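You operate a simulated robot arm through the tools that you are given. There is no shell and no other tool. Be economical: measure what you need, move in short steps, check, and stop when the job is done.

You run a simulated robot arm. Do the job below in one go: nothing can be reset, and whatever is moved stays where it is left.

Task
Plug both couplings into their ports, open the air valve and start the mist unit.
Fine: air stays shut until both couplings are home.

The check looks at the end state, three seconds after you hand in, the way a careful person would. Anything else that was tipped, shoved, dropped, spilled or broken makes it a failure.

Robot
A 7-joint arm with a two-finger parallel gripper, fixed in place. Base frame: the origin is at the foot of the arm, x ahead of it, y to its left, z up. Readings come in cm, degrees, newtons and seconds.
With the tool pointing down near the work surface it reaches from about 38 to 90 cm from the base axis. Its first joint turns from -115.0 to 115.0 degrees. Payload 3.91 kg.
The TCP is the grasp point between the finger pads, 3 cm short of the fingertips. In the tool frame z runs along the fingers and y along their closing line. The gripper opens to 11 cm. The fingers are 2 cm wide and 1 cm thick; the gripper's body (4.8 by 11.2 cm) begins 5.5 cm behind the TCP.
Orientation is that of the tool frame in the base frame, as a unit quaternion [x, y, z, w]. With the fingers straight down and closing along the base's y, the tool's x points along the base's -x, its y along +y and its z along -z.

Tools
- The arm moves only by the tool step_arm. Its argument "rows" is a list of rows, each a list of 2 entries, a list of its own where there are three numbers: the shift along the tool's x, y, z in cm, then the turn, a rotation vector about the tool's x, y, z in degrees. In form: [[[tx, ty, tz], [wx, wy, wz]], ...]. A call has 1 to 10 rows; each row is the pose to reach, as a shift and turn from the pose commanded when the call began, along the tool's axes at that moment. "gripper" is the finger opening in cm, from 0 to 11, set as the call begins (left out, the last holds). Rows are played at 5 a second. More than 5 cm and 8.6 degrees between two rows, or a gripper value outside its range, and nothing of the call is played. Where a pose cannot be reached the arm comes as near as it can. A force on the tool above 40 N (or 10 N above the force at the start of the call, whichever is more), or a blocked arm, ends the call early, and 0.2 s more pass. Each finger travels about 15.3 cm/s and halts on what it meets, pressing with about 44 N; the grip force reading is that of the motor and also rises with nothing between the fingers. The clock runs only during rows and for 0.2 s after the last one: add rows that repeat a pose to give the fingers time. It gives the time, the measured TCP pose, the force on the tool (base axes), the opening and the grip force at its end, in the units of the frame above (readings bear some noise), with the torque about the TCP (base axes, N m) and any sound that the robot's microphone picked up, and new pictures: "show" is both (left out), scene, wrist or none.
- Cameras (640 x 400 px; columns grow to the right, rows downward): "scene" is fixed at [22.11, -49.95, 157.09]; the picture's right is [0.48, -0.88, 0.00], its down [-0.46, -0.26, -0.85] and it looks along [0.74, 0.41, -0.53] (base axes); focal length 242 px, centre (320, 200). "wrist" rides on the gripper at [7.3, 1.7, -10.3] in the tool frame; the picture's right is [-0.23, 0.97, 0.00], its down [-0.76, -0.18, -0.62] and it looks along [-0.61, -0.14, 0.78] (tool axes); focal length 222 px, centre (320, 200). There is no depth. A picture from a camera that has moved, and an enlarged one, comes with that camera's place and axes in the base frame and with its lens.
- raise_lower(by): slides the trunk up (or, below 0, down) by that many cm; the arm rides with it, the base frame stays. It gives what a move gives, with no picture.
- zoom(camera, box): a new picture of the part [left, top, right, bottom] of that camera's present view, enlarged. It takes no simulated time.
- hand_in(): hands the job in; it is judged then, once.

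Go step by step. Nothing tells you positions but the pictures and the camera data: compare them with the known pose of the tool, close in by small moves and look again before you grip or let go. The budget is 120 turns and 200 pictures, counting those below and the enlarged ones. Unless the task says otherwise, let go and move clear before handing in, and close with one line.

The tools are called after "Emit:" as a command line: name --argument value ..., lists and objects as JSON in quotes. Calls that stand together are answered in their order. step_arm: Moves the arm, as the interface text tells. Its arguments: {"type":"object","properties":{"rows":{"type":"array","items":{"type":"array"}},"gripper":{"type":"number"},"show":{"type":"string","enum":["both","scene","wrist","none"]}},"required":["rows"]} The other tools are called the same way: raise_lower (by) slides the trunk up or down; zoom (camera, box) takes an enlarged picture of a part of a camera's view; hand_in () hands the job in.

At the start:

```text
time_s: 0.0
eef_pos: [66.0, -9.6, 144.19]
tool_rot: [0.0, 1.0, 0.0, 0.0]
contact_force: [0.9, 0.0, -0.1]
ft_torque: [0.0, 0.05, 0.02]
finger_gap: 11.0
grip_force: 0.1
trunk travel left (down, up): [-87.5, 11.5]
```

scene: 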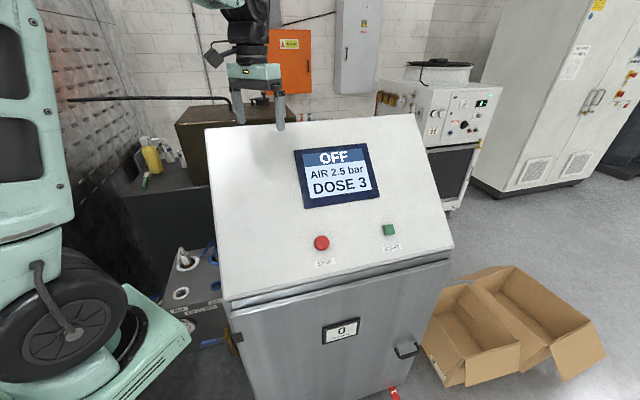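
wrist: 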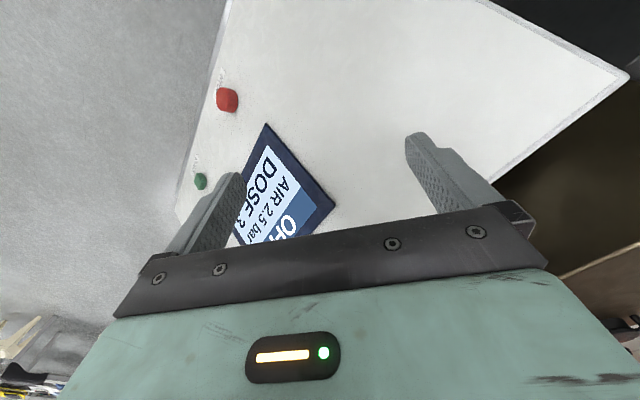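

I see a control cabinet with a screen, a red and a green button, and at left behind it a lower box with sockets. I'll zoom in to read the labels and find the couplings, ports and valve.

Emit:
zoom --camera "scene" --box '[120, 220, 260, 360]'

Emit:
zoom --camera "scene" --box '[200, 110, 460, 400]'

Emit:
zoom --camera "scene" --box '[110, 80, 250, 220]'

```text
2.86 times, centred on (190, 290) of scene
camera zoom: at [22.11, -49.95, 157.09], right [0.48, -0.88, 0.0], down [-0.46, -0.26, -0.85], along [0.74, 0.41, -0.53], focal length 691 px, centre (691, -57)
```

zoom: 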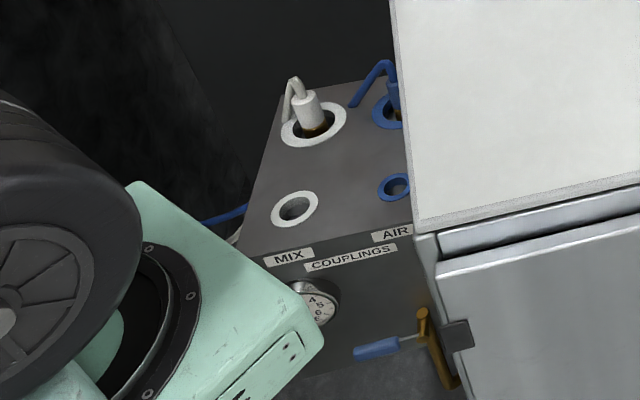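

```text
1.38 times, centred on (330, 255) of scene
camera zoom: at [22.11, -49.95, 157.09], right [0.48, -0.88, 0.0], down [-0.46, -0.26, -0.85], along [0.74, 0.41, -0.53], focal length 334 px, centre (306, 124)
```

zoom: 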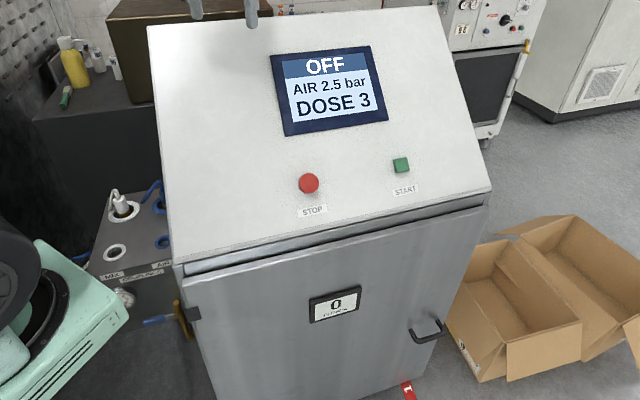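

```text
2.86 times, centred on (180, 150) of scene
camera zoom: at [22.11, -49.95, 157.09], right [0.48, -0.88, 0.0], down [-0.46, -0.26, -0.85], along [0.74, 0.41, -0.53], focal length 691 px, centre (720, 343)
```

zoom: 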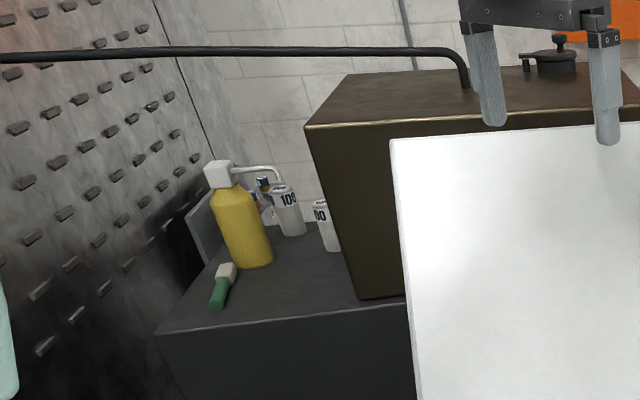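

The wall box has a white (MIX) and a blue (AIR) coupling parked behind two ring ports, with a brass valve with blue lever below right. I'll slide the arm left at height to look with the wrist camera.

Emit:
step_arm --rows '[[[0, 5, 0], [0, 0, 0]], [[0, 10, 0], [0, 0, 0]], [[0, 15, 0], [0, 0, 0]], [[0, 20, 0], [0, 0, 0]], [[0, 25, 0], [0, 0, 0]], [[0, 30, 0], [0, 0, 0]], [[0, 35, 0], [0, 0, 0]], [[0, 40, 0], [0, 0, 0]]]'

```text
time_s: 1.8
eef_pos: [66.16, 30.11, 144.09]
tool_rot: [0.001, 1.0, 0.0, 0.0]
contact_force: [0.1, -0.4, -0.3]
ft_torque: [0.04, -0.02, 0.0]
finger_gap: 11.0
grip_force: 0.0
trunk travel left (down, up): [-87.5, 11.5]
camera wrist: at [58.94, 32.01, 154.51], right [0.23, 0.97, 0.0], down [0.76, -0.18, 0.62], along [0.61, -0.14, -0.78], focal length 222 px, centre (320, 200)
```

scene: 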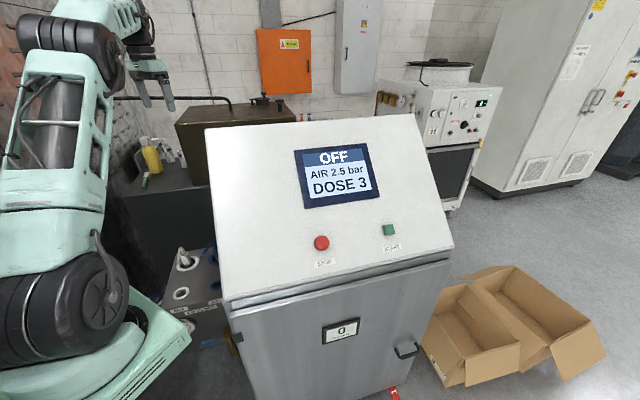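
wrist: 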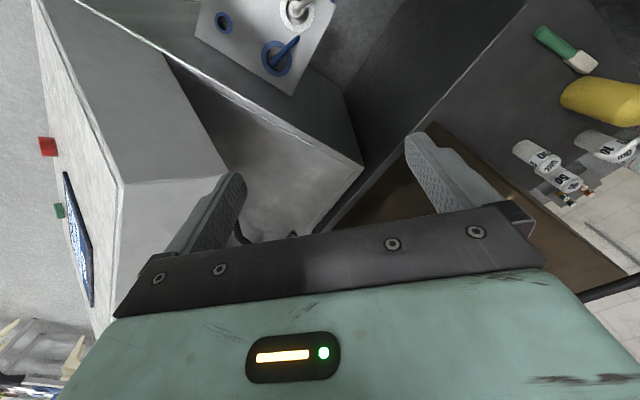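

The ports sit on a box top at about z=86, near (46–63, 10–27), oriented about 45° to base, left of the cabinet. I'll back off, yaw the tool 45° and lower the trunk for a closer look.

Emit:
step_arm --rows '[[[3, 0, 0], [0, 0, 7.5]], [[6, 0, 0], [0, 0, 15]], [[9, 0, 0], [0, 0, 22.5]], [[12, 0, 0], [0, 0, 30]], [[15, 0, 0], [0, 0, 37.5]], [[17, 0, 0], [0, 0, 45]], [[17, 0, 0], [0, 0, 45]]]' --show "none"

Emit:
raise_lower --by -25

Emit:
step_arm --rows '[[[0, 0, 0], [0, 0, 0]]]'

```text
time_s: 3.4
eef_pos: [49.02, 30.31, 144.11]
tool_rot: [0.384, 0.923, 0.0, 0.0]
contact_force: [0.2, 0.3, 0.2]
ft_torque: [-0.01, -0.01, 0.03]
finger_gap: 11.0
grip_force: 0.0
trunk travel left (down, up): [-87.5, 11.5]
```

```text
time_s: 6.0
eef_pos: [49.06, 30.28, 119.11]
tool_rot: [0.383, 0.924, 0.0, 0.001]
contact_force: [-0.3, 0.1, -0.7]
ft_torque: [0.01, 0.04, 0.0]
finger_gap: 10.99
grip_force: 0.0
trunk travel left (down, up): [-62.5, 36.5]
```

```text
time_s: 6.4
eef_pos: [49.01, 30.43, 119.04]
tool_rot: [0.384, 0.923, 0.0, 0.001]
contact_force: [0.4, 0.3, -0.3]
ft_torque: [0.0, 0.0, 0.0]
finger_gap: 11.02
grip_force: 0.0
trunk travel left (down, up): [-62.5, 36.5]
camera wrist: at [45.17, 36.73, 129.48], right [0.85, 0.53, 0.0], down [0.41, -0.66, 0.62], along [0.33, -0.53, -0.78], focal length 222 px, centre (320, 200)
```

scene: 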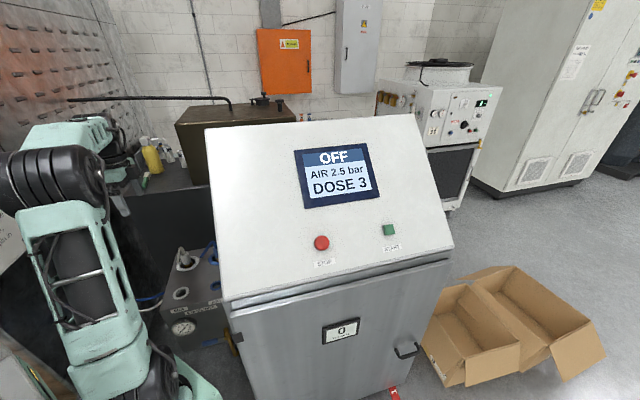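
wrist: 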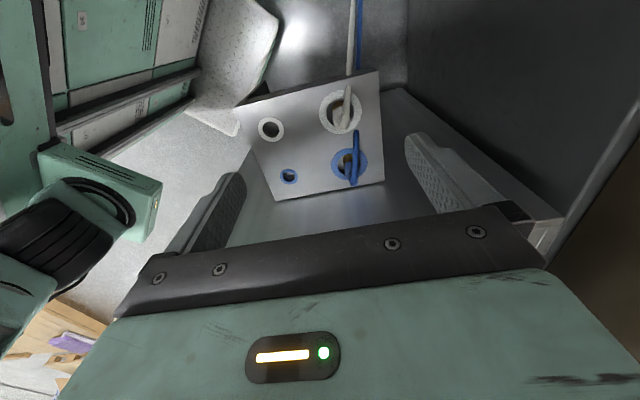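

The four holes are now in clear wrist view. Zooming for details and for the gauge and valve.

Emit:
zoom --camera "wrist" --box '[220, 50, 420, 210]'

Emit:
zoom --camera "scene" --box '[140, 230, 260, 360]'

```text
2.50 times, centred on (320, 130) of wrist
camera zoom: at [45.17, 36.73, 129.48], right [0.85, 0.53, 0.0], down [0.41, -0.66, 0.62], along [0.33, -0.53, -0.78], focal length 555 px, centre (320, 375)
```

zoom: 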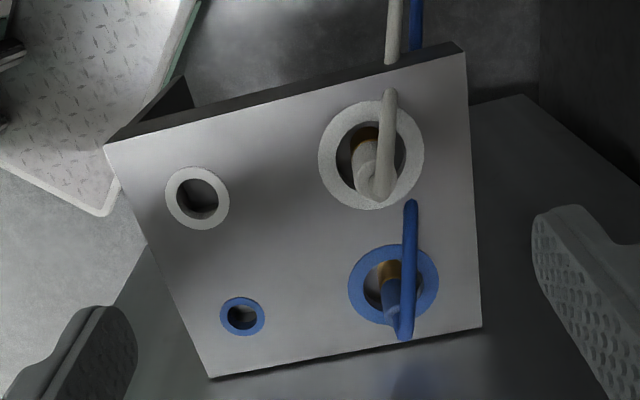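

```text
3.08 times, centred on (200, 295) of scene
camera zoom: at [22.11, -49.95, 157.09], right [0.48, -0.88, 0.0], down [-0.46, -0.26, -0.85], along [0.74, 0.41, -0.53], focal length 744 px, centre (689, -92)
```

zoom: 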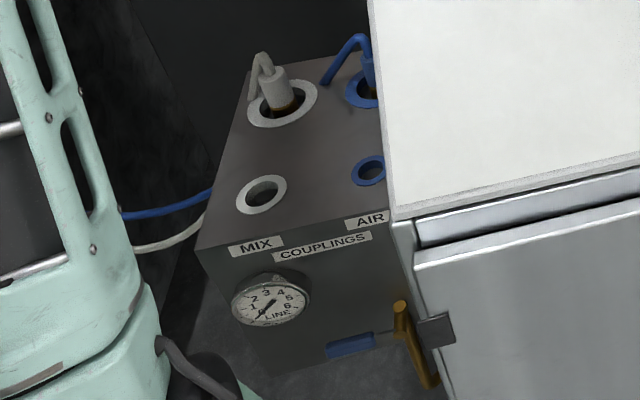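

Estimates: box top z≈86; white parked (55.6, 27.4), blue parked (63.7, 19.3), MIX port (45.7, 17.0), AIR port (53.7, 9.4), elbow tops about z=94. I'll move above the white coupling and look again.

Emit:
step_arm --rows '[[[-2.2, 0.9, 4], [0, 0, 0]], [[-4.4, 1.7, 8], [0, 0, 0]], [[-6.7, 2.6, 12], [0, 0, 0]], [[-6.7, 2.6, 12], [0, 0, 0]]]'

Emit:
zoom --camera "wrist" --box '[200, 60, 440, 220]'

Emit:
zoom --camera "scene" --box '[150, 210, 240, 270]'

```text
time_s: 7.4
eef_pos: [55.31, 27.47, 107.09]
tool_rot: [0.383, 0.924, 0.0, 0.0]
contact_force: [1.3, 0.5, 0.5]
ft_torque: [0.01, -0.03, 0.03]
finger_gap: 10.99
grip_force: 0.0
trunk travel left (down, up): [-62.5, 36.5]
camera wrist: at [51.49, 33.98, 117.54], right [0.85, 0.53, 0.0], down [0.41, -0.66, 0.62], along [0.33, -0.53, -0.78], focal length 222 px, centre (320, 200)
```

scene: 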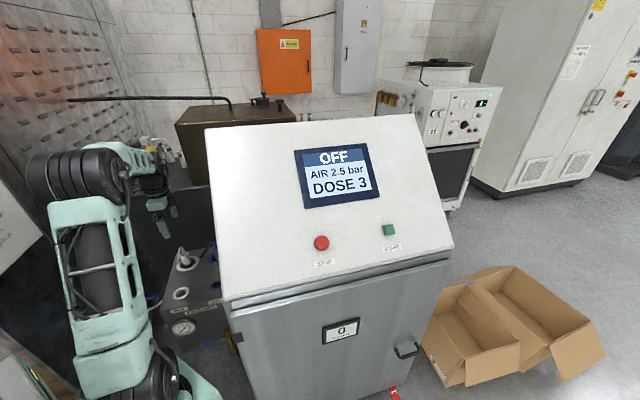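
wrist: 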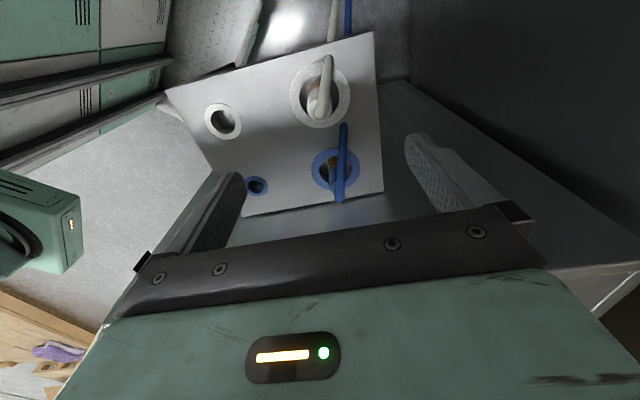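

```text
2.50 times, centred on (320, 140) of wrist
camera zoom: at [51.49, 33.98, 117.54], right [0.85, 0.53, 0.0], down [0.41, -0.66, 0.62], along [0.33, -0.53, -0.78], focal length 555 px, centre (320, 350)
```

zoom: 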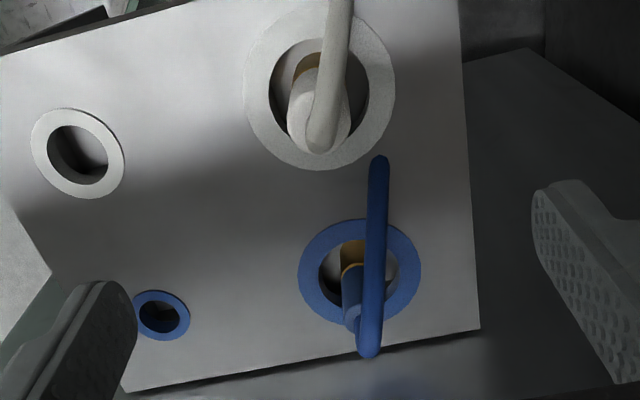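

```text
6.67 times, centred on (195, 240) of scene
camera zoom: at [22.11, -49.95, 157.09], right [0.48, -0.88, 0.0], down [-0.46, -0.26, -0.85], along [0.74, 0.41, -0.53], focal length 1612 px, centre (1153, -67)
```

zoom: 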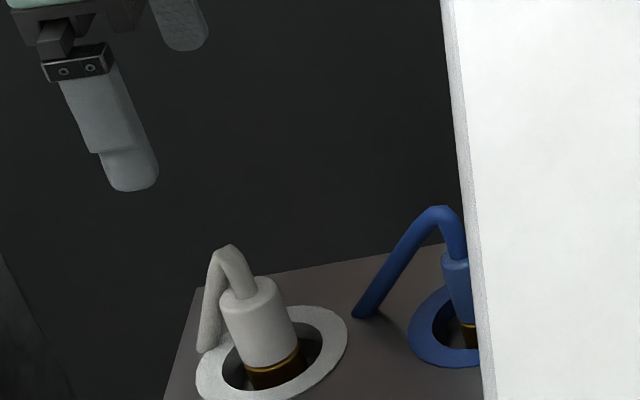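

The couplings stand nearly upright: white body about 3.5 cm wide, z 86–92, with a rigid elbow to 94.5 bending toward the robot's left, across my closing line. I'll descend part way over the white one and check centring.

Emit:
step_arm --rows '[[[-0.4, 0.1, 4], [0, 0, 0]], [[-0.4, 0.1, 8], [0, 0, 0]], [[-0.4, 0.1, 11], [0, 0, 0]], [[-0.4, 0.1, 11], [0, 0, 0]]]'

Emit:
zoom --camera "scene" --box '[150, 210, 240, 270]'

```text
time_s: 8.4
eef_pos: [56.01, 27.2, 96.29]
tool_rot: [0.384, 0.923, 0.0, 0.001]
contact_force: [-0.5, -0.6, -0.9]
ft_torque: [-0.01, -0.01, -0.05]
finger_gap: 11.02
grip_force: 0.0
trunk travel left (down, up): [-62.5, 36.5]
camera wrist: at [52.09, 33.58, 106.59], right [0.85, 0.53, 0.0], down [0.41, -0.66, 0.62], along [0.33, -0.53, -0.78], focal length 222 px, centre (320, 200)
```

scene: 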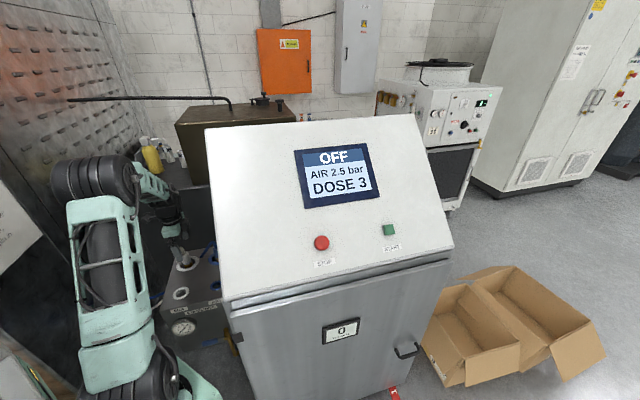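
wrist: 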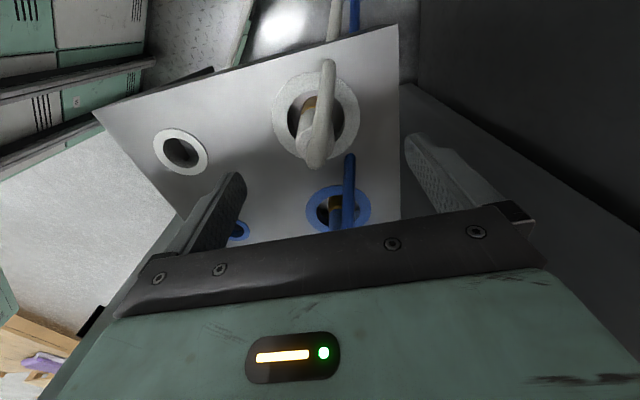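

```text
6.67 times, centred on (195, 240) of scene
camera zoom: at [22.11, -49.95, 157.09], right [0.48, -0.88, 0.0], down [-0.46, -0.26, -0.85], along [0.74, 0.41, -0.53], focal length 1612 px, centre (1153, -67)
```

zoom: 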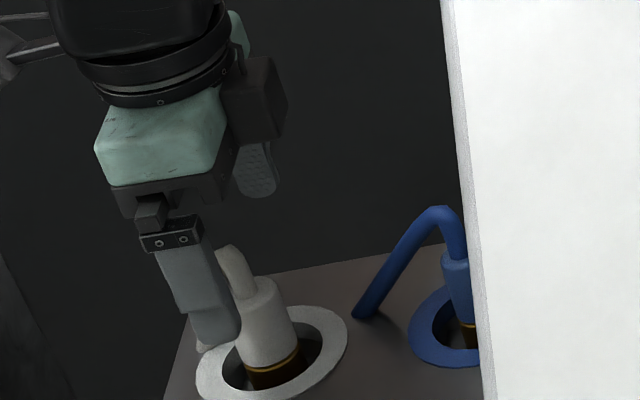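

Alignment looks good. Descending so the pads straddle the body.

Emit:
step_arm --rows '[[[0.1, -0.1, 3], [0, 0, 0]], [[0.2, -0.1, 5], [0, 0, 0]], [[0.2, -0.1, 6], [0, 0, 0]], [[0.2, -0.1, 6], [0, 0, 0]]]'

Emit:
zoom --camera "scene" --box '[150, 210, 240, 270]'

```text
time_s: 9.4
eef_pos: [55.87, 27.13, 90.22]
tool_rot: [0.383, 0.924, 0.001, 0.0]
contact_force: [-0.1, -0.2, 0.0]
ft_torque: [-0.05, 0.0, 0.01]
finger_gap: 10.99
grip_force: 0.2
trunk travel left (down, up): [-62.5, 36.5]
camera wrist: at [51.91, 33.66, 100.56], right [0.85, 0.53, 0.0], down [0.41, -0.66, 0.62], along [0.33, -0.53, -0.78], focal length 222 px, centre (320, 200)
```

scene: 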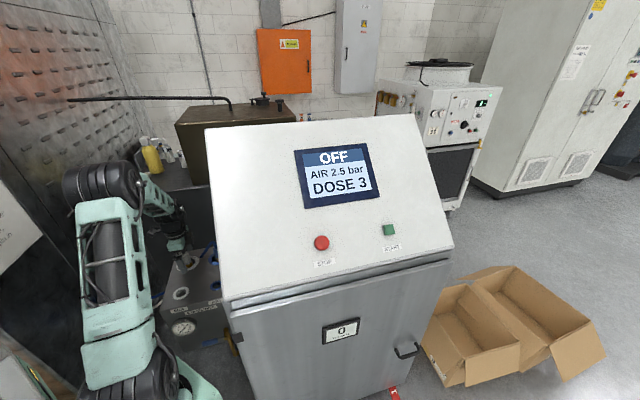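
wrist: 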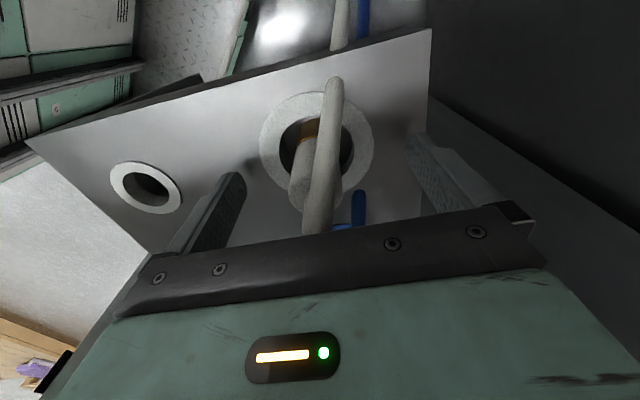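

```text
6.67 times, centred on (195, 240) of scene
camera zoom: at [22.11, -49.95, 157.09], right [0.48, -0.88, 0.0], down [-0.46, -0.26, -0.85], along [0.74, 0.41, -0.53], focal length 1612 px, centre (1153, -67)
```

zoom: 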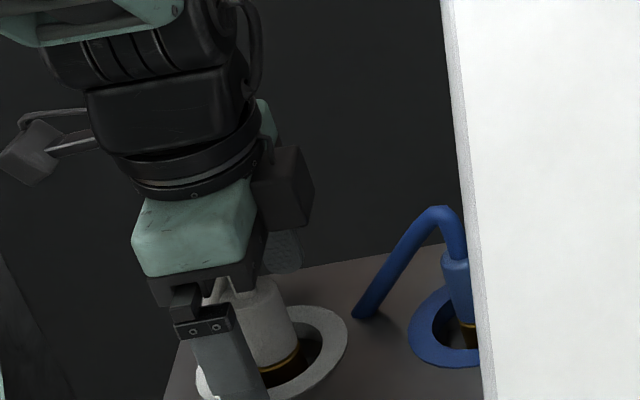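

The coupling body sits between the pads with no contact. Closing.

Emit:
step_arm --rows '[[[0, 0, 0], [0, 0, 0]], [[0, 0, 0], [0, 0, 0]], [[0, 0, 0], [0, 0, 0]], [[0, 0, 0], [0, 0, 0]]]' --gripper 1 --show "wrist"

```text
time_s: 10.4
eef_pos: [55.81, 27.29, 90.23]
tool_rot: [0.384, 0.923, 0.0, 0.0]
contact_force: [0.9, -0.6, 0.2]
ft_torque: [-0.07, 0.05, 0.0]
finger_gap: 2.89
grip_force: 44.3
trunk travel left (down, up): [-62.5, 36.5]
camera wrist: at [51.93, 33.66, 100.58], right [0.85, 0.53, 0.0], down [0.41, -0.66, 0.62], along [0.33, -0.53, -0.78], focal length 222 px, centre (320, 200)
```

wrist: 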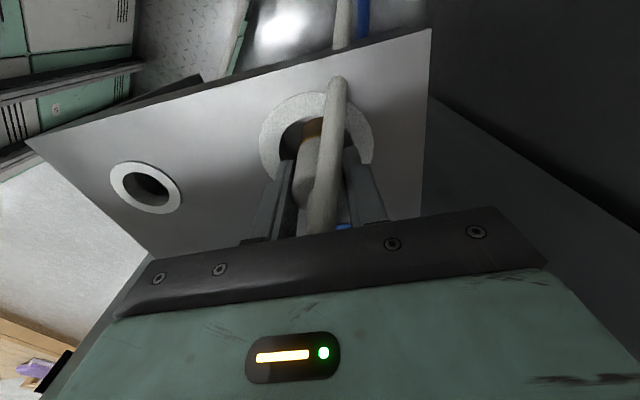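

White coupling held at 2.9 cm. Lifting it 9 cm.

Emit:
step_arm --rows '[[[0, 0, -2], [0, 0, 0]], [[0, 0, -4], [0, 0, 0]], [[0, 0, -6], [0, 0, 0]], [[0, 0, -8], [0, 0, 0]], [[0, 0, -9], [0, 0, 0]], [[0, 0, -9], [0, 0, 0]]]' --show "wrist"

Emit:
zoom --camera "scene" --box '[150, 190, 240, 270]'

Emit:
zoom --camera "wrist" --box '[200, 60, 440, 220]'

```text
time_s: 11.8
eef_pos: [55.73, 27.15, 99.15]
tool_rot: [0.384, 0.923, 0.0, 0.0]
contact_force: [0.6, 0.0, -1.6]
ft_torque: [0.01, 0.01, 0.02]
finger_gap: 2.88
grip_force: 44.6
trunk travel left (down, up): [-62.5, 36.5]
camera wrist: at [51.91, 33.6, 109.46], right [0.85, 0.53, 0.0], down [0.41, -0.66, 0.62], along [0.33, -0.53, -0.78], focal length 222 px, centre (320, 200)
```

wrist: 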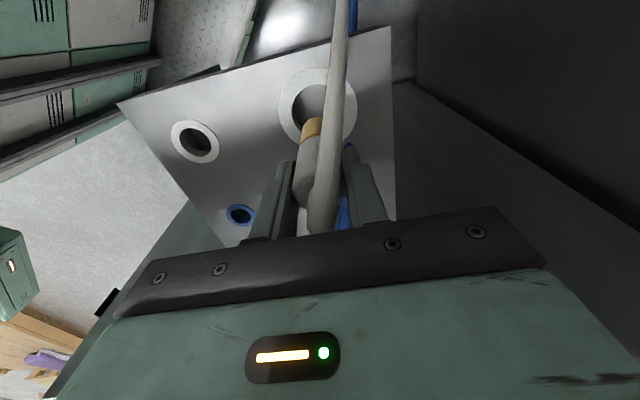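

```text
5.00 times, centred on (195, 230) of scene
camera zoom: at [22.11, -49.95, 157.09], right [0.48, -0.88, 0.0], down [-0.46, -0.26, -0.85], along [0.74, 0.41, -0.53], focal length 1209 px, centre (945, 50)
```

zoom: 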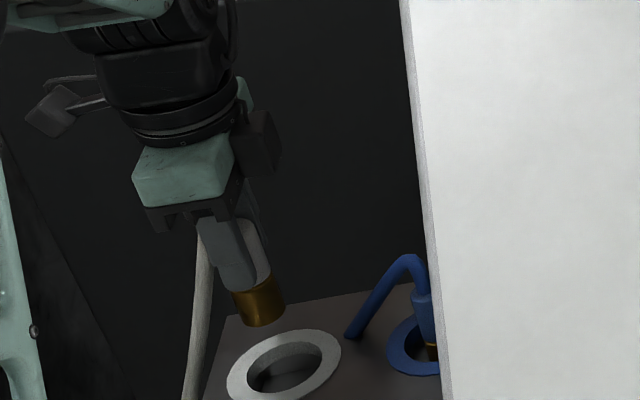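

```text
2.50 times, centred on (320, 140) of wrist
camera zoom: at [51.91, 33.6, 109.46], right [0.85, 0.53, 0.0], down [0.41, -0.66, 0.62], along [0.33, -0.53, -0.78], focal length 555 px, centre (320, 350)
```

zoom: 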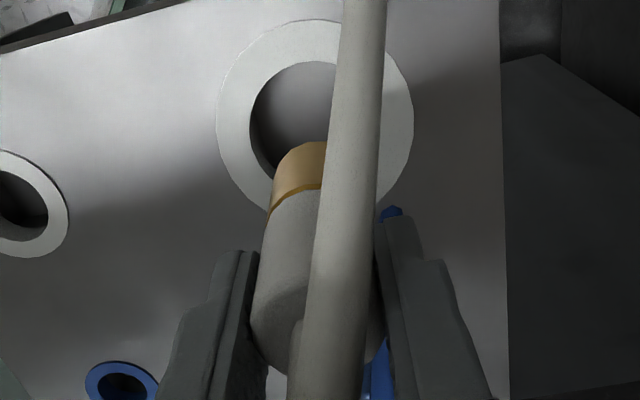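

The gold plug (about 3.2 cm long) is clear and its tip is near z=92. Moving it over the MIX port at about (45.65, 17.3).

Emit:
step_arm --rows '[[[0, -3, 0], [0, 0, 0]], [[0, -6, 0], [0, 0, 0]], [[0, -9, 0], [0, 0, 0]], [[0, -12, 0], [0, 0, 0]], [[0, -14.0, 0], [0, 0, 0]], [[0, -14.0, 0], [0, 0, 0]]]'

Emit:
zoom --camera "scene" --box '[140, 220, 230, 310]'

Emit:
zoom --camera "wrist" --box '[200, 60, 440, 220]'

```text
time_s: 13.2
eef_pos: [45.8, 17.34, 99.12]
tool_rot: [0.383, 0.924, 0.0, 0.0]
contact_force: [0.4, 0.5, -0.5]
ft_torque: [0.03, 0.01, 0.01]
finger_gap: 2.88
grip_force: 44.4
trunk travel left (down, up): [-62.5, 36.5]
camera wrist: at [41.96, 23.73, 109.5], right [0.85, 0.53, 0.0], down [0.41, -0.66, 0.62], along [0.33, -0.53, -0.78], focal length 222 px, centre (320, 200)
```

scene: 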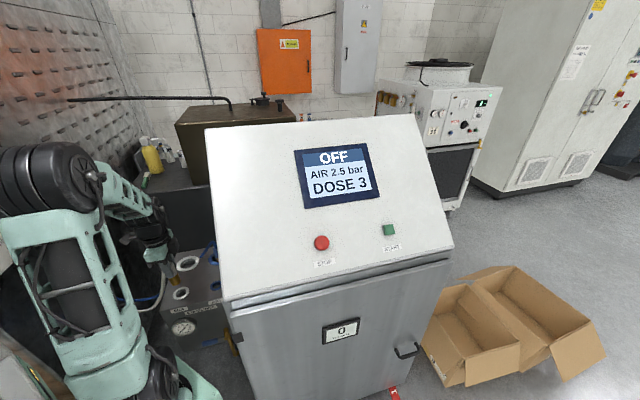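
wrist: 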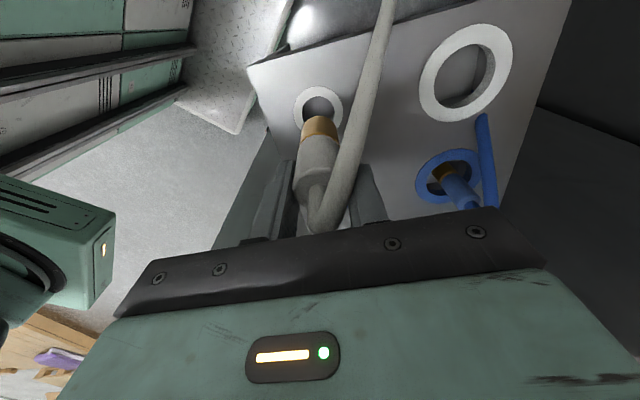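

```text
4.44 times, centred on (185, 265) of scene
camera zoom: at [22.11, -49.95, 157.09], right [0.48, -0.88, 0.0], down [-0.46, -0.26, -0.85], along [0.74, 0.41, -0.53], focal length 1075 px, centre (920, -89)
```

zoom: 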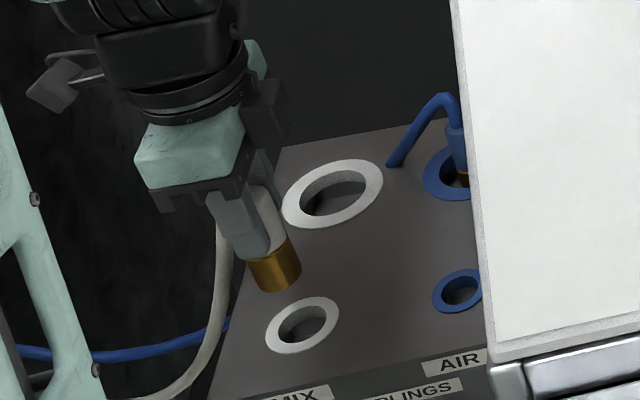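

```text
2.50 times, centred on (320, 140) of wrist
camera zoom: at [41.96, 23.73, 109.5], right [0.85, 0.53, 0.0], down [0.41, -0.66, 0.62], along [0.33, -0.53, -0.78], focal length 555 px, centre (320, 350)
```

zoom: 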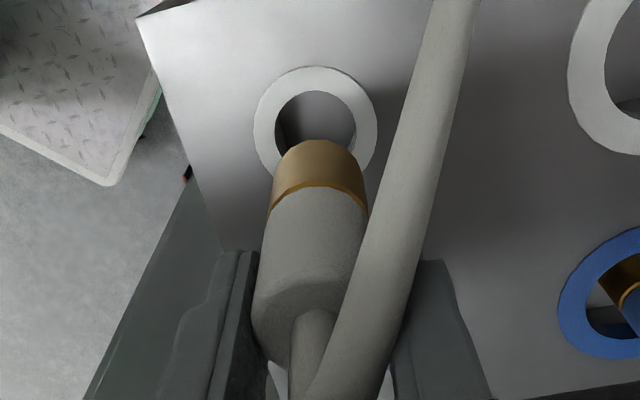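

The plug tip is about over the port, off by 1–2 mm by my estimate, and it hangs vertical. I'll correct slightly and lower to just above the ring for another check.

Emit:
step_arm --rows '[[[-0.15, -0.13, 2], [0, 0, 0]], [[-0.15, -0.13, 4], [0, 0, 0]], [[-0.15, -0.13, 4.8], [0, 0, 0]], [[-0.15, -0.13, 4.8], [0, 0, 0]]]' --show "none"

Emit:
zoom --camera "scene" --box '[150, 250, 220, 320]'

Emit:
zoom --camera "wrist" --box '[240, 60, 400, 180]'

```text
time_s: 14.2
eef_pos: [45.87, 16.92, 94.3]
tool_rot: [0.384, 0.923, 0.001, 0.0]
contact_force: [-0.4, 0.3, -1.2]
ft_torque: [0.0, -0.02, -0.02]
finger_gap: 2.89
grip_force: 44.0
trunk travel left (down, up): [-62.5, 36.5]
```

```text
5.71 times, centred on (185, 285) of scene
camera zoom: at [22.11, -49.95, 157.09], right [0.48, -0.88, 0.0], down [-0.46, -0.26, -0.85], along [0.74, 0.41, -0.53], focal length 1382 px, centre (1091, -286)
```

zoom: 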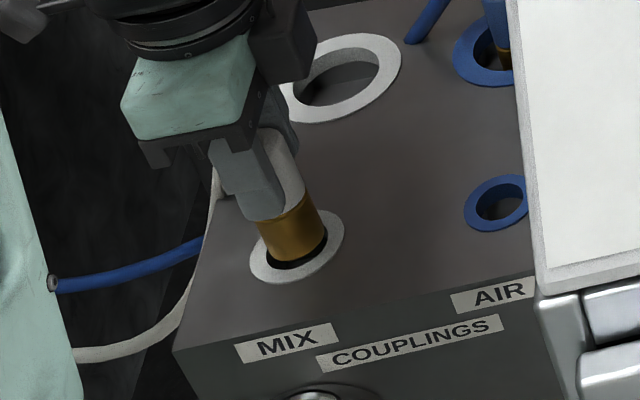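

```text
3.33 times, centred on (320, 120) of wrist
camera zoom: at [41.97, 23.54, 104.75], right [0.85, 0.53, 0.0], down [0.41, -0.66, 0.62], along [0.33, -0.53, -0.78], focal length 740 px, centre (320, 467)
```

zoom: 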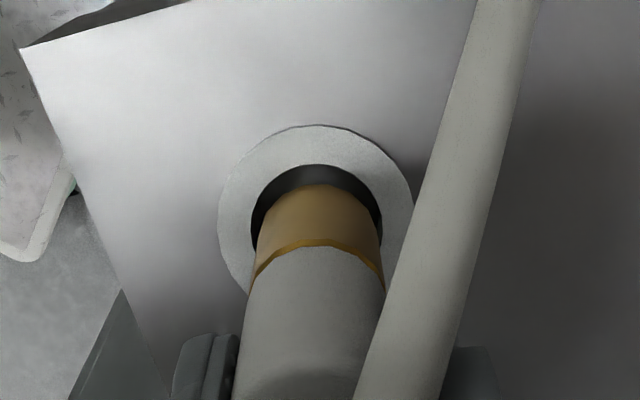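

The plug tip is about 0.8 cm above the hole and centred within about a millimetre. I'll nudge 1 mm and start inserting gently.

Emit:
step_arm --rows '[[[0.1, -0.03, 0.3], [0, 0, 0]], [[0.1, -0.03, 0.7], [0, 0, 0]], [[0.1, -0.03, 1.1], [0, 0, 0]], [[0.1, -0.03, 1.5], [0, 0, 0]], [[0.1, -0.03, 1.5], [0, 0, 0]]]' --show "none"

Emit:
zoom --camera "scene" --box '[150, 250, 220, 320]'

Emit:
zoom --camera "wrist" --box '[240, 60, 400, 180]'

```text
time_s: 15.4
eef_pos: [45.86, 17.2, 92.82]
tool_rot: [0.383, 0.924, 0.0, -0.001]
contact_force: [-0.5, 0.2, -2.5]
ft_torque: [0.02, -0.03, -0.04]
finger_gap: 2.9
grip_force: 43.4
trunk travel left (down, up): [-62.5, 36.5]
```

```text
5.71 times, centred on (185, 285) of scene
camera zoom: at [22.11, -49.95, 157.09], right [0.48, -0.88, 0.0], down [-0.46, -0.26, -0.85], along [0.74, 0.41, -0.53], focal length 1382 px, centre (1091, -286)
```

zoom: 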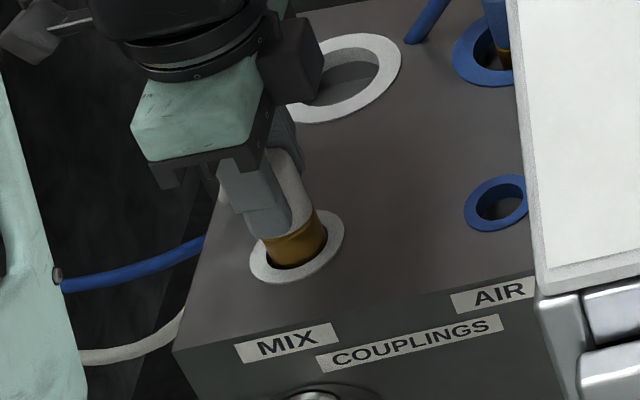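

```text
3.33 times, centred on (320, 120) of wrist
camera zoom: at [41.93, 23.62, 103.18], right [0.85, 0.53, 0.0], down [0.41, -0.66, 0.62], along [0.33, -0.53, -0.78], focal length 740 px, centre (320, 467)
```

zoom: 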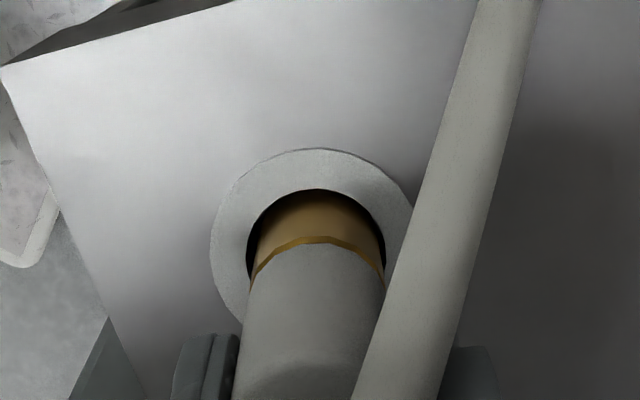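

The tip is inside the port with no force. Pushing on down in small steps.

Emit:
step_arm --rows '[[[0, -0.03, 0.5], [0, 0, 0]], [[0, -0.03, 1.0], [0, 0, 0]], [[0, -0.03, 1.5], [0, 0, 0]], [[0, -0.03, 2.0], [0, 0, 0]], [[0, -0.03, 2.4], [0, 0, 0]], [[0, -0.03, 2.4], [0, 0, 0]]]' --show "none"

Emit:
zoom --camera "scene" --box '[150, 250, 220, 320]'

Emit:
zoom --camera "wrist" --box '[240, 60, 400, 180]'

```text
time_s: 16.8
eef_pos: [45.82, 17.18, 90.43]
tool_rot: [0.383, 0.924, 0.002, 0.001]
contact_force: [2.9, -0.2, 29.6]
ft_torque: [0.32, -0.29, -0.02]
finger_gap: 2.92
grip_force: 44.0
trunk travel left (down, up): [-62.5, 36.5]
```

```text
5.71 times, centred on (185, 285) of scene
camera zoom: at [22.11, -49.95, 157.09], right [0.48, -0.88, 0.0], down [-0.46, -0.26, -0.85], along [0.74, 0.41, -0.53], focal length 1382 px, centre (1091, -286)
```

zoom: 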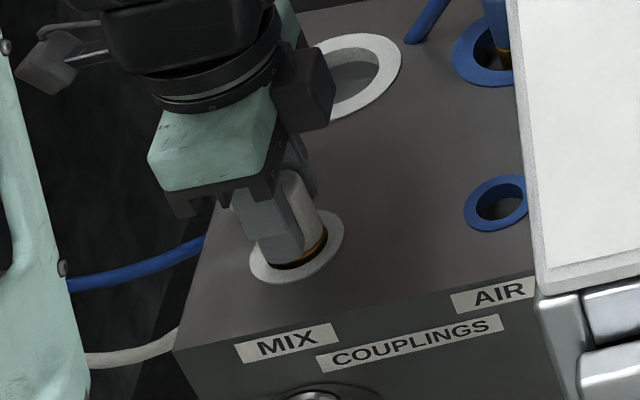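

```text
3.33 times, centred on (320, 120) of wrist
camera zoom: at [41.94, 23.63, 100.88], right [0.85, 0.53, 0.0], down [0.41, -0.67, 0.62], along [0.33, -0.53, -0.78], focal length 740 px, centre (320, 467)
```

zoom: 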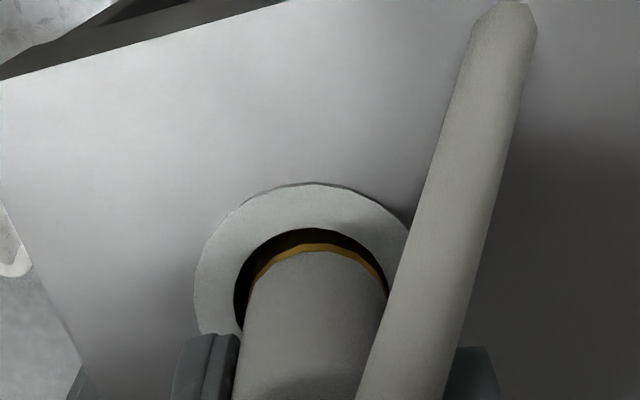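

The force has risen to 30 N with the collar just at the ring, so this is either bottomed out or a latch. I'll press a little more.

Emit:
step_arm --rows '[[[0, 0, 0.15], [0, 0, 0]], [[0, 0, 0.3], [0, 0, 0]], [[0, 0, 0.45], [0, 0, 0]], [[0, 0, 0.6], [0, 0, 0]], [[0, 0, 0.6], [0, 0, 0]]]' --show "none"

Emit:
zoom --camera "wrist" --box '[240, 60, 400, 180]'

```text
time_s: 18.0
eef_pos: [45.8, 17.21, 89.89]
tool_rot: [0.383, 0.924, 0.001, -0.001]
contact_force: [8.4, 6.9, 26.4]
ft_torque: [0.4, -0.38, -0.02]
finger_gap: 2.9
grip_force: 43.8
trunk travel left (down, up): [-62.5, 36.5]
```

```text
3.33 times, centred on (320, 120) of wrist
camera zoom: at [41.88, 23.68, 100.17], right [0.85, 0.53, 0.0], down [0.41, -0.66, 0.62], along [0.33, -0.53, -0.78], focal length 740 px, centre (320, 467)
```

zoom: 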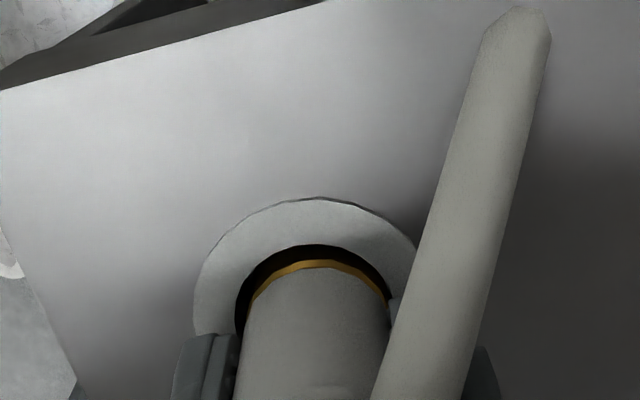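

Force held and the collar did not move relative to the ring, so it may have slipped in the grip. Looking from the scene camera.

Emit:
zoom --camera "scene" --box '[165, 270, 205, 310]'

Emit:
zoom --camera "wrist" --box '[200, 60, 440, 220]'

```text
10.00 times, centred on (185, 290) of scene
camera zoom: at [22.11, -49.95, 157.09], right [0.48, -0.88, 0.0], down [-0.46, -0.26, -0.85], along [0.74, 0.41, -0.53], focal length 2418 px, centre (1670, -700)
```

zoom: 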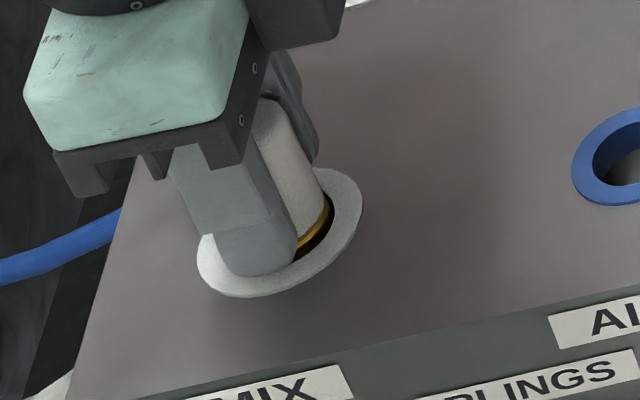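

```text
2.50 times, centred on (320, 140) of wrist
camera zoom: at [41.88, 23.68, 100.17], right [0.85, 0.53, 0.0], down [0.41, -0.66, 0.62], along [0.33, -0.53, -0.78], focal length 555 px, centre (320, 350)
```

zoom: 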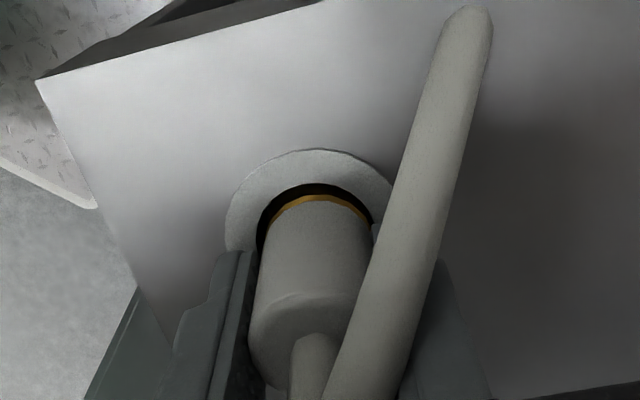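

The collar is right at the ring. I'll release and look at how it sits, then press on the body's shoulder with the fingertips astride the hose to be sure it's home.

Emit:
step_arm --rows '[[[0, 0, 0], [0, 0, 0]], [[0, 0, 0], [0, 0, 0]], [[0, 0, -3], [0, 0, 0]], [[0, 0, -7], [0, 0, 0]], [[0, 0, -7], [0, 0, 0]]]' --gripper 8 --show "wrist"

Emit:
zoom --camera "wrist" --box '[240, 60, 400, 180]'

Emit:
zoom --camera "scene" --box '[165, 270, 205, 310]'

```text
time_s: 19.2
eef_pos: [45.63, 17.19, 97.02]
tool_rot: [0.384, 0.923, 0.0, 0.001]
contact_force: [-0.6, -0.1, 0.2]
ft_torque: [-0.04, 0.0, -0.04]
finger_gap: 8.02
grip_force: 0.1
trunk travel left (down, up): [-62.5, 36.5]
camera wrist: at [41.78, 23.62, 107.41], right [0.85, 0.53, 0.0], down [0.41, -0.66, 0.62], along [0.33, -0.53, -0.78], focal length 222 px, centre (320, 200)
```

wrist: 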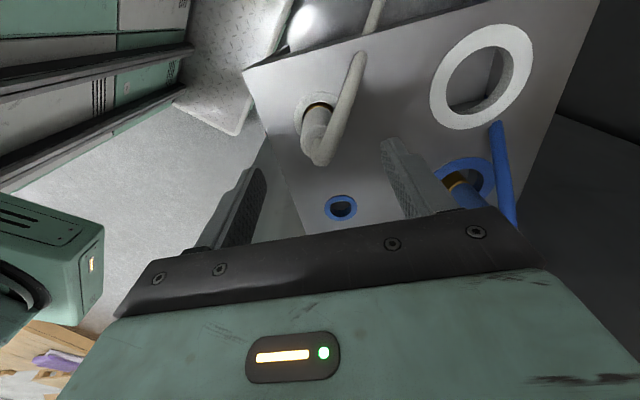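

```text
3.33 times, centred on (320, 120) of wrist
camera zoom: at [41.78, 23.62, 107.41], right [0.85, 0.53, 0.0], down [0.41, -0.66, 0.62], along [0.33, -0.53, -0.78], focal length 740 px, centre (320, 467)
```

zoom: 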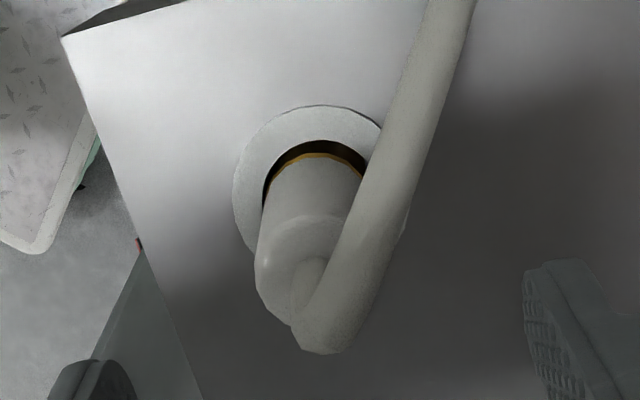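

```text
10.00 times, centred on (185, 290) of scene
camera zoom: at [22.11, -49.95, 157.09], right [0.48, -0.88, 0.0], down [-0.46, -0.26, -0.85], along [0.74, 0.41, -0.53], focal length 2418 px, centre (1670, -700)
```

zoom: 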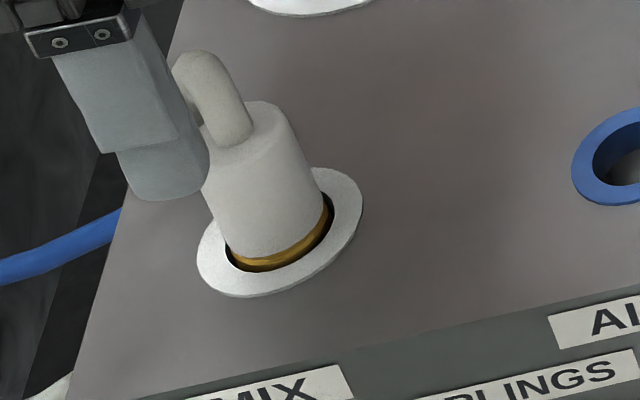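

It stands in the port with the brass collar flush. Closing to about 2.1 cm around the hose, then pressing on the body's shoulder.

Emit:
step_arm --rows '[[[-0.2, 0, 0], [0, 0, 0]], [[-0.2, 0, 0], [0, 0, 0]], [[-0.2, 0, 0], [0, 0, 0]], [[-0.2, 0, 0], [0, 0, 0]]]' --gripper 2.1 --show "none"

Emit:
zoom --camera "wrist" --box '[240, 80, 400, 200]'

```text
time_s: 20.2
eef_pos: [45.87, 17.01, 96.97]
tool_rot: [0.384, 0.923, 0.0, 0.0]
contact_force: [0.1, -0.3, 0.2]
ft_torque: [0.0, 0.0, 0.0]
finger_gap: 2.12
grip_force: 0.1
trunk travel left (down, up): [-62.5, 36.5]
```

```text
3.33 times, centred on (320, 140) of wrist
camera zoom: at [41.93, 23.46, 107.32], right [0.85, 0.53, 0.0], down [0.41, -0.66, 0.62], along [0.33, -0.53, -0.78], focal length 740 px, centre (320, 400)
```

zoom: 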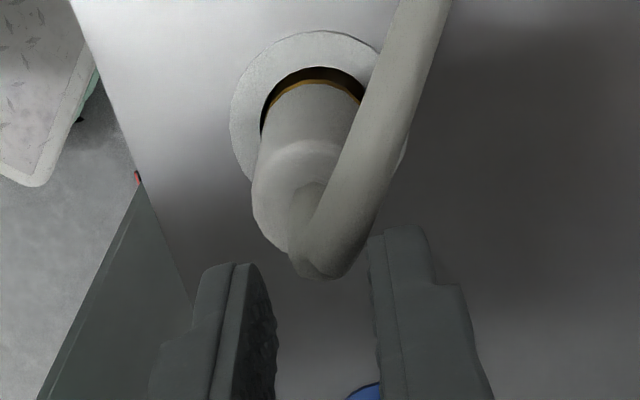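

The hose runs about 20° off the finger plane; I'll yaw to line up with it and then press down.

Emit:
step_arm --rows '[[[0, 0, 0], [0, 0, 8]], [[0, 0, 0], [0, 0, 16]], [[0, 0, 0], [0, 0, 20]], [[0, 0, 1], [0, 0, 20]], [[0, 0, 1], [0, 0, 20]]]' --show "none"

Emit:
zoom --camera "wrist" --box '[240, 80, 400, 200]'

```text
time_s: 21.4
eef_pos: [45.94, 17.08, 95.9]
tool_rot: [0.538, 0.843, 0.0, 0.0]
contact_force: [0.0, 0.0, 0.1]
ft_torque: [0.0, -0.02, -0.01]
finger_gap: 2.08
grip_force: 0.1
trunk travel left (down, up): [-62.5, 36.5]
```

```text
3.33 times, centred on (320, 140) of wrist
camera zoom: at [44.4, 24.38, 106.3], right [0.98, 0.2, 0.0], down [0.16, -0.77, 0.62], along [0.13, -0.61, -0.78], focal length 740 px, centre (320, 400)
```

zoom: 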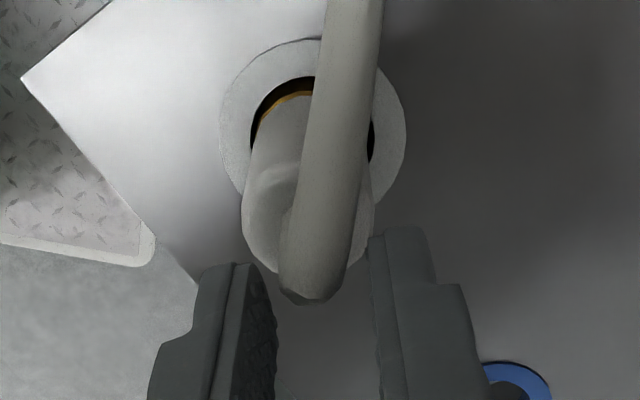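

Aligned now. Shifting slightly to be over the shoulder and pressing down in small steps.

Emit:
step_arm --rows '[[[0.6, -0.15, 0], [0, 0, 0]], [[0.6, -0.15, 0.4], [0, 0, 0]], [[0.6, -0.15, 0.8], [0, 0, 0]], [[0.6, -0.15, 1.1], [0, 0, 0]], [[0.6, -0.15, 1.4], [0, 0, 0]], [[0.6, -0.15, 1.7], [0, 0, 0]]]' --show "none"

Emit:
zoom --camera "wrist" --box '[240, 80, 400, 200]'

Emit:
zoom --camera "scene" --box '[165, 270, 205, 310]'

```text
time_s: 22.8
eef_pos: [45.46, 17.53, 94.11]
tool_rot: [0.538, 0.843, 0.0, 0.0]
contact_force: [-1.2, -0.6, 11.5]
ft_torque: [-0.11, 0.1, -0.02]
finger_gap: 2.14
grip_force: 0.1
trunk travel left (down, up): [-62.5, 36.5]
```

```text
3.33 times, centred on (320, 140) of wrist
camera zoom: at [44.01, 24.9, 104.56], right [0.98, 0.2, 0.0], down [0.16, -0.77, 0.62], along [0.13, -0.61, -0.78], focal length 740 px, centre (320, 400)
```

zoom: 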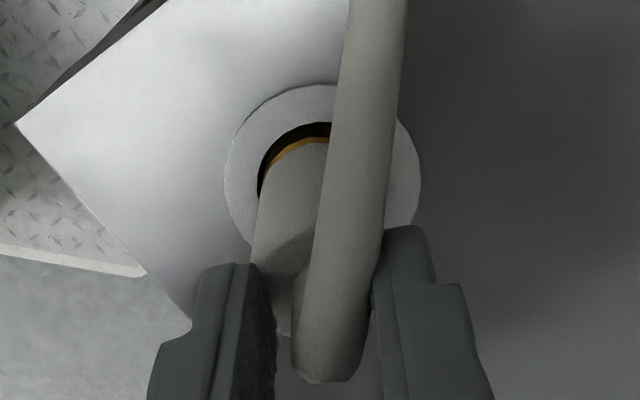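

```text
10.00 times, centred on (185, 290) of scene
camera zoom: at [22.11, -49.95, 157.09], right [0.48, -0.88, 0.0], down [-0.46, -0.26, -0.85], along [0.74, 0.41, -0.53], focal length 2418 px, centre (1670, -700)
```

zoom: 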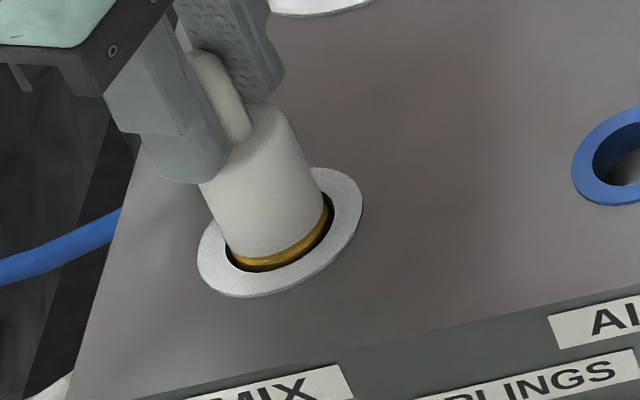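

In contact at 11 N (shoulder at z≈91.1). Pressing harder.

Emit:
step_arm --rows '[[[0, 0, 0.2], [0, 0, 0]], [[0, 0, 0.4], [0, 0, 0]], [[0, 0, 0.6], [0, 0, 0]], [[0, 0, 0.8], [0, 0, 0]], [[0, 0, 1.0], [0, 0, 0]], [[0, 0, 1.0], [0, 0, 0]]]' --show "none"

Emit:
zoom --camera "wrist" --box '[240, 80, 400, 200]'

Emit:
zoom --camera "scene" --box '[165, 270, 205, 310]'

```text
time_s: 23.3
eef_pos: [45.54, 17.6, 94.21]
tool_rot: [0.539, 0.843, 0.003, 0.0]
contact_force: [-2.7, -5.4, 26.2]
ft_torque: [-0.43, 0.27, 0.02]
finger_gap: 2.2
grip_force: 1.1
trunk travel left (down, up): [-62.5, 36.5]
stopped in row 2: the force on the tool passed its limit at 45 N (the readings are from after the stop); the commanded pose is now the measured one
```

```text
3.33 times, centred on (320, 140) of wrist
camera zoom: at [44.03, 24.92, 104.58], right [0.98, 0.2, 0.0], down [0.16, -0.77, 0.62], along [0.13, -0.61, -0.78], focal length 740 px, centre (320, 400)
```

zoom: 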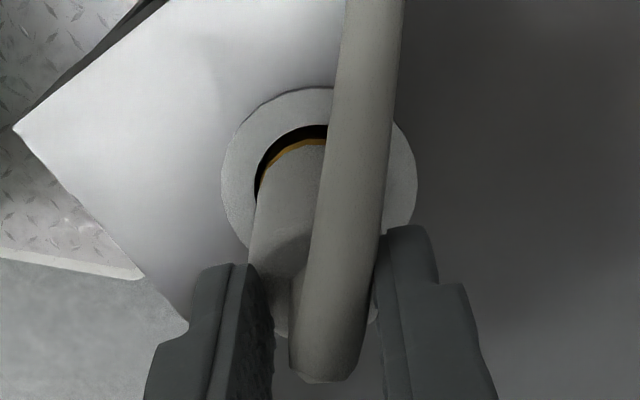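

```text
10.00 times, centred on (185, 290) of scene
camera zoom: at [22.11, -49.95, 157.09], right [0.48, -0.88, 0.0], down [-0.46, -0.26, -0.85], along [0.74, 0.41, -0.53], focal length 2418 px, centre (1670, -700)
```

zoom: 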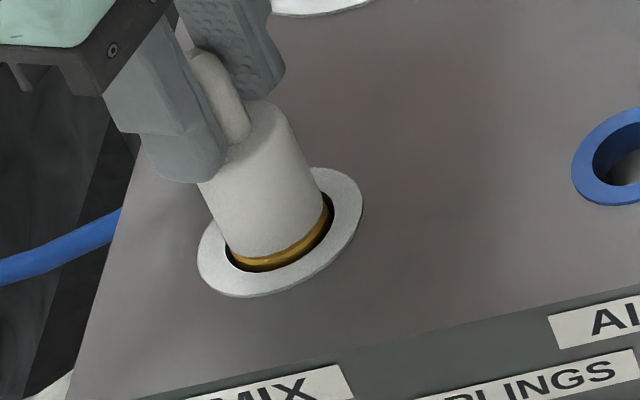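

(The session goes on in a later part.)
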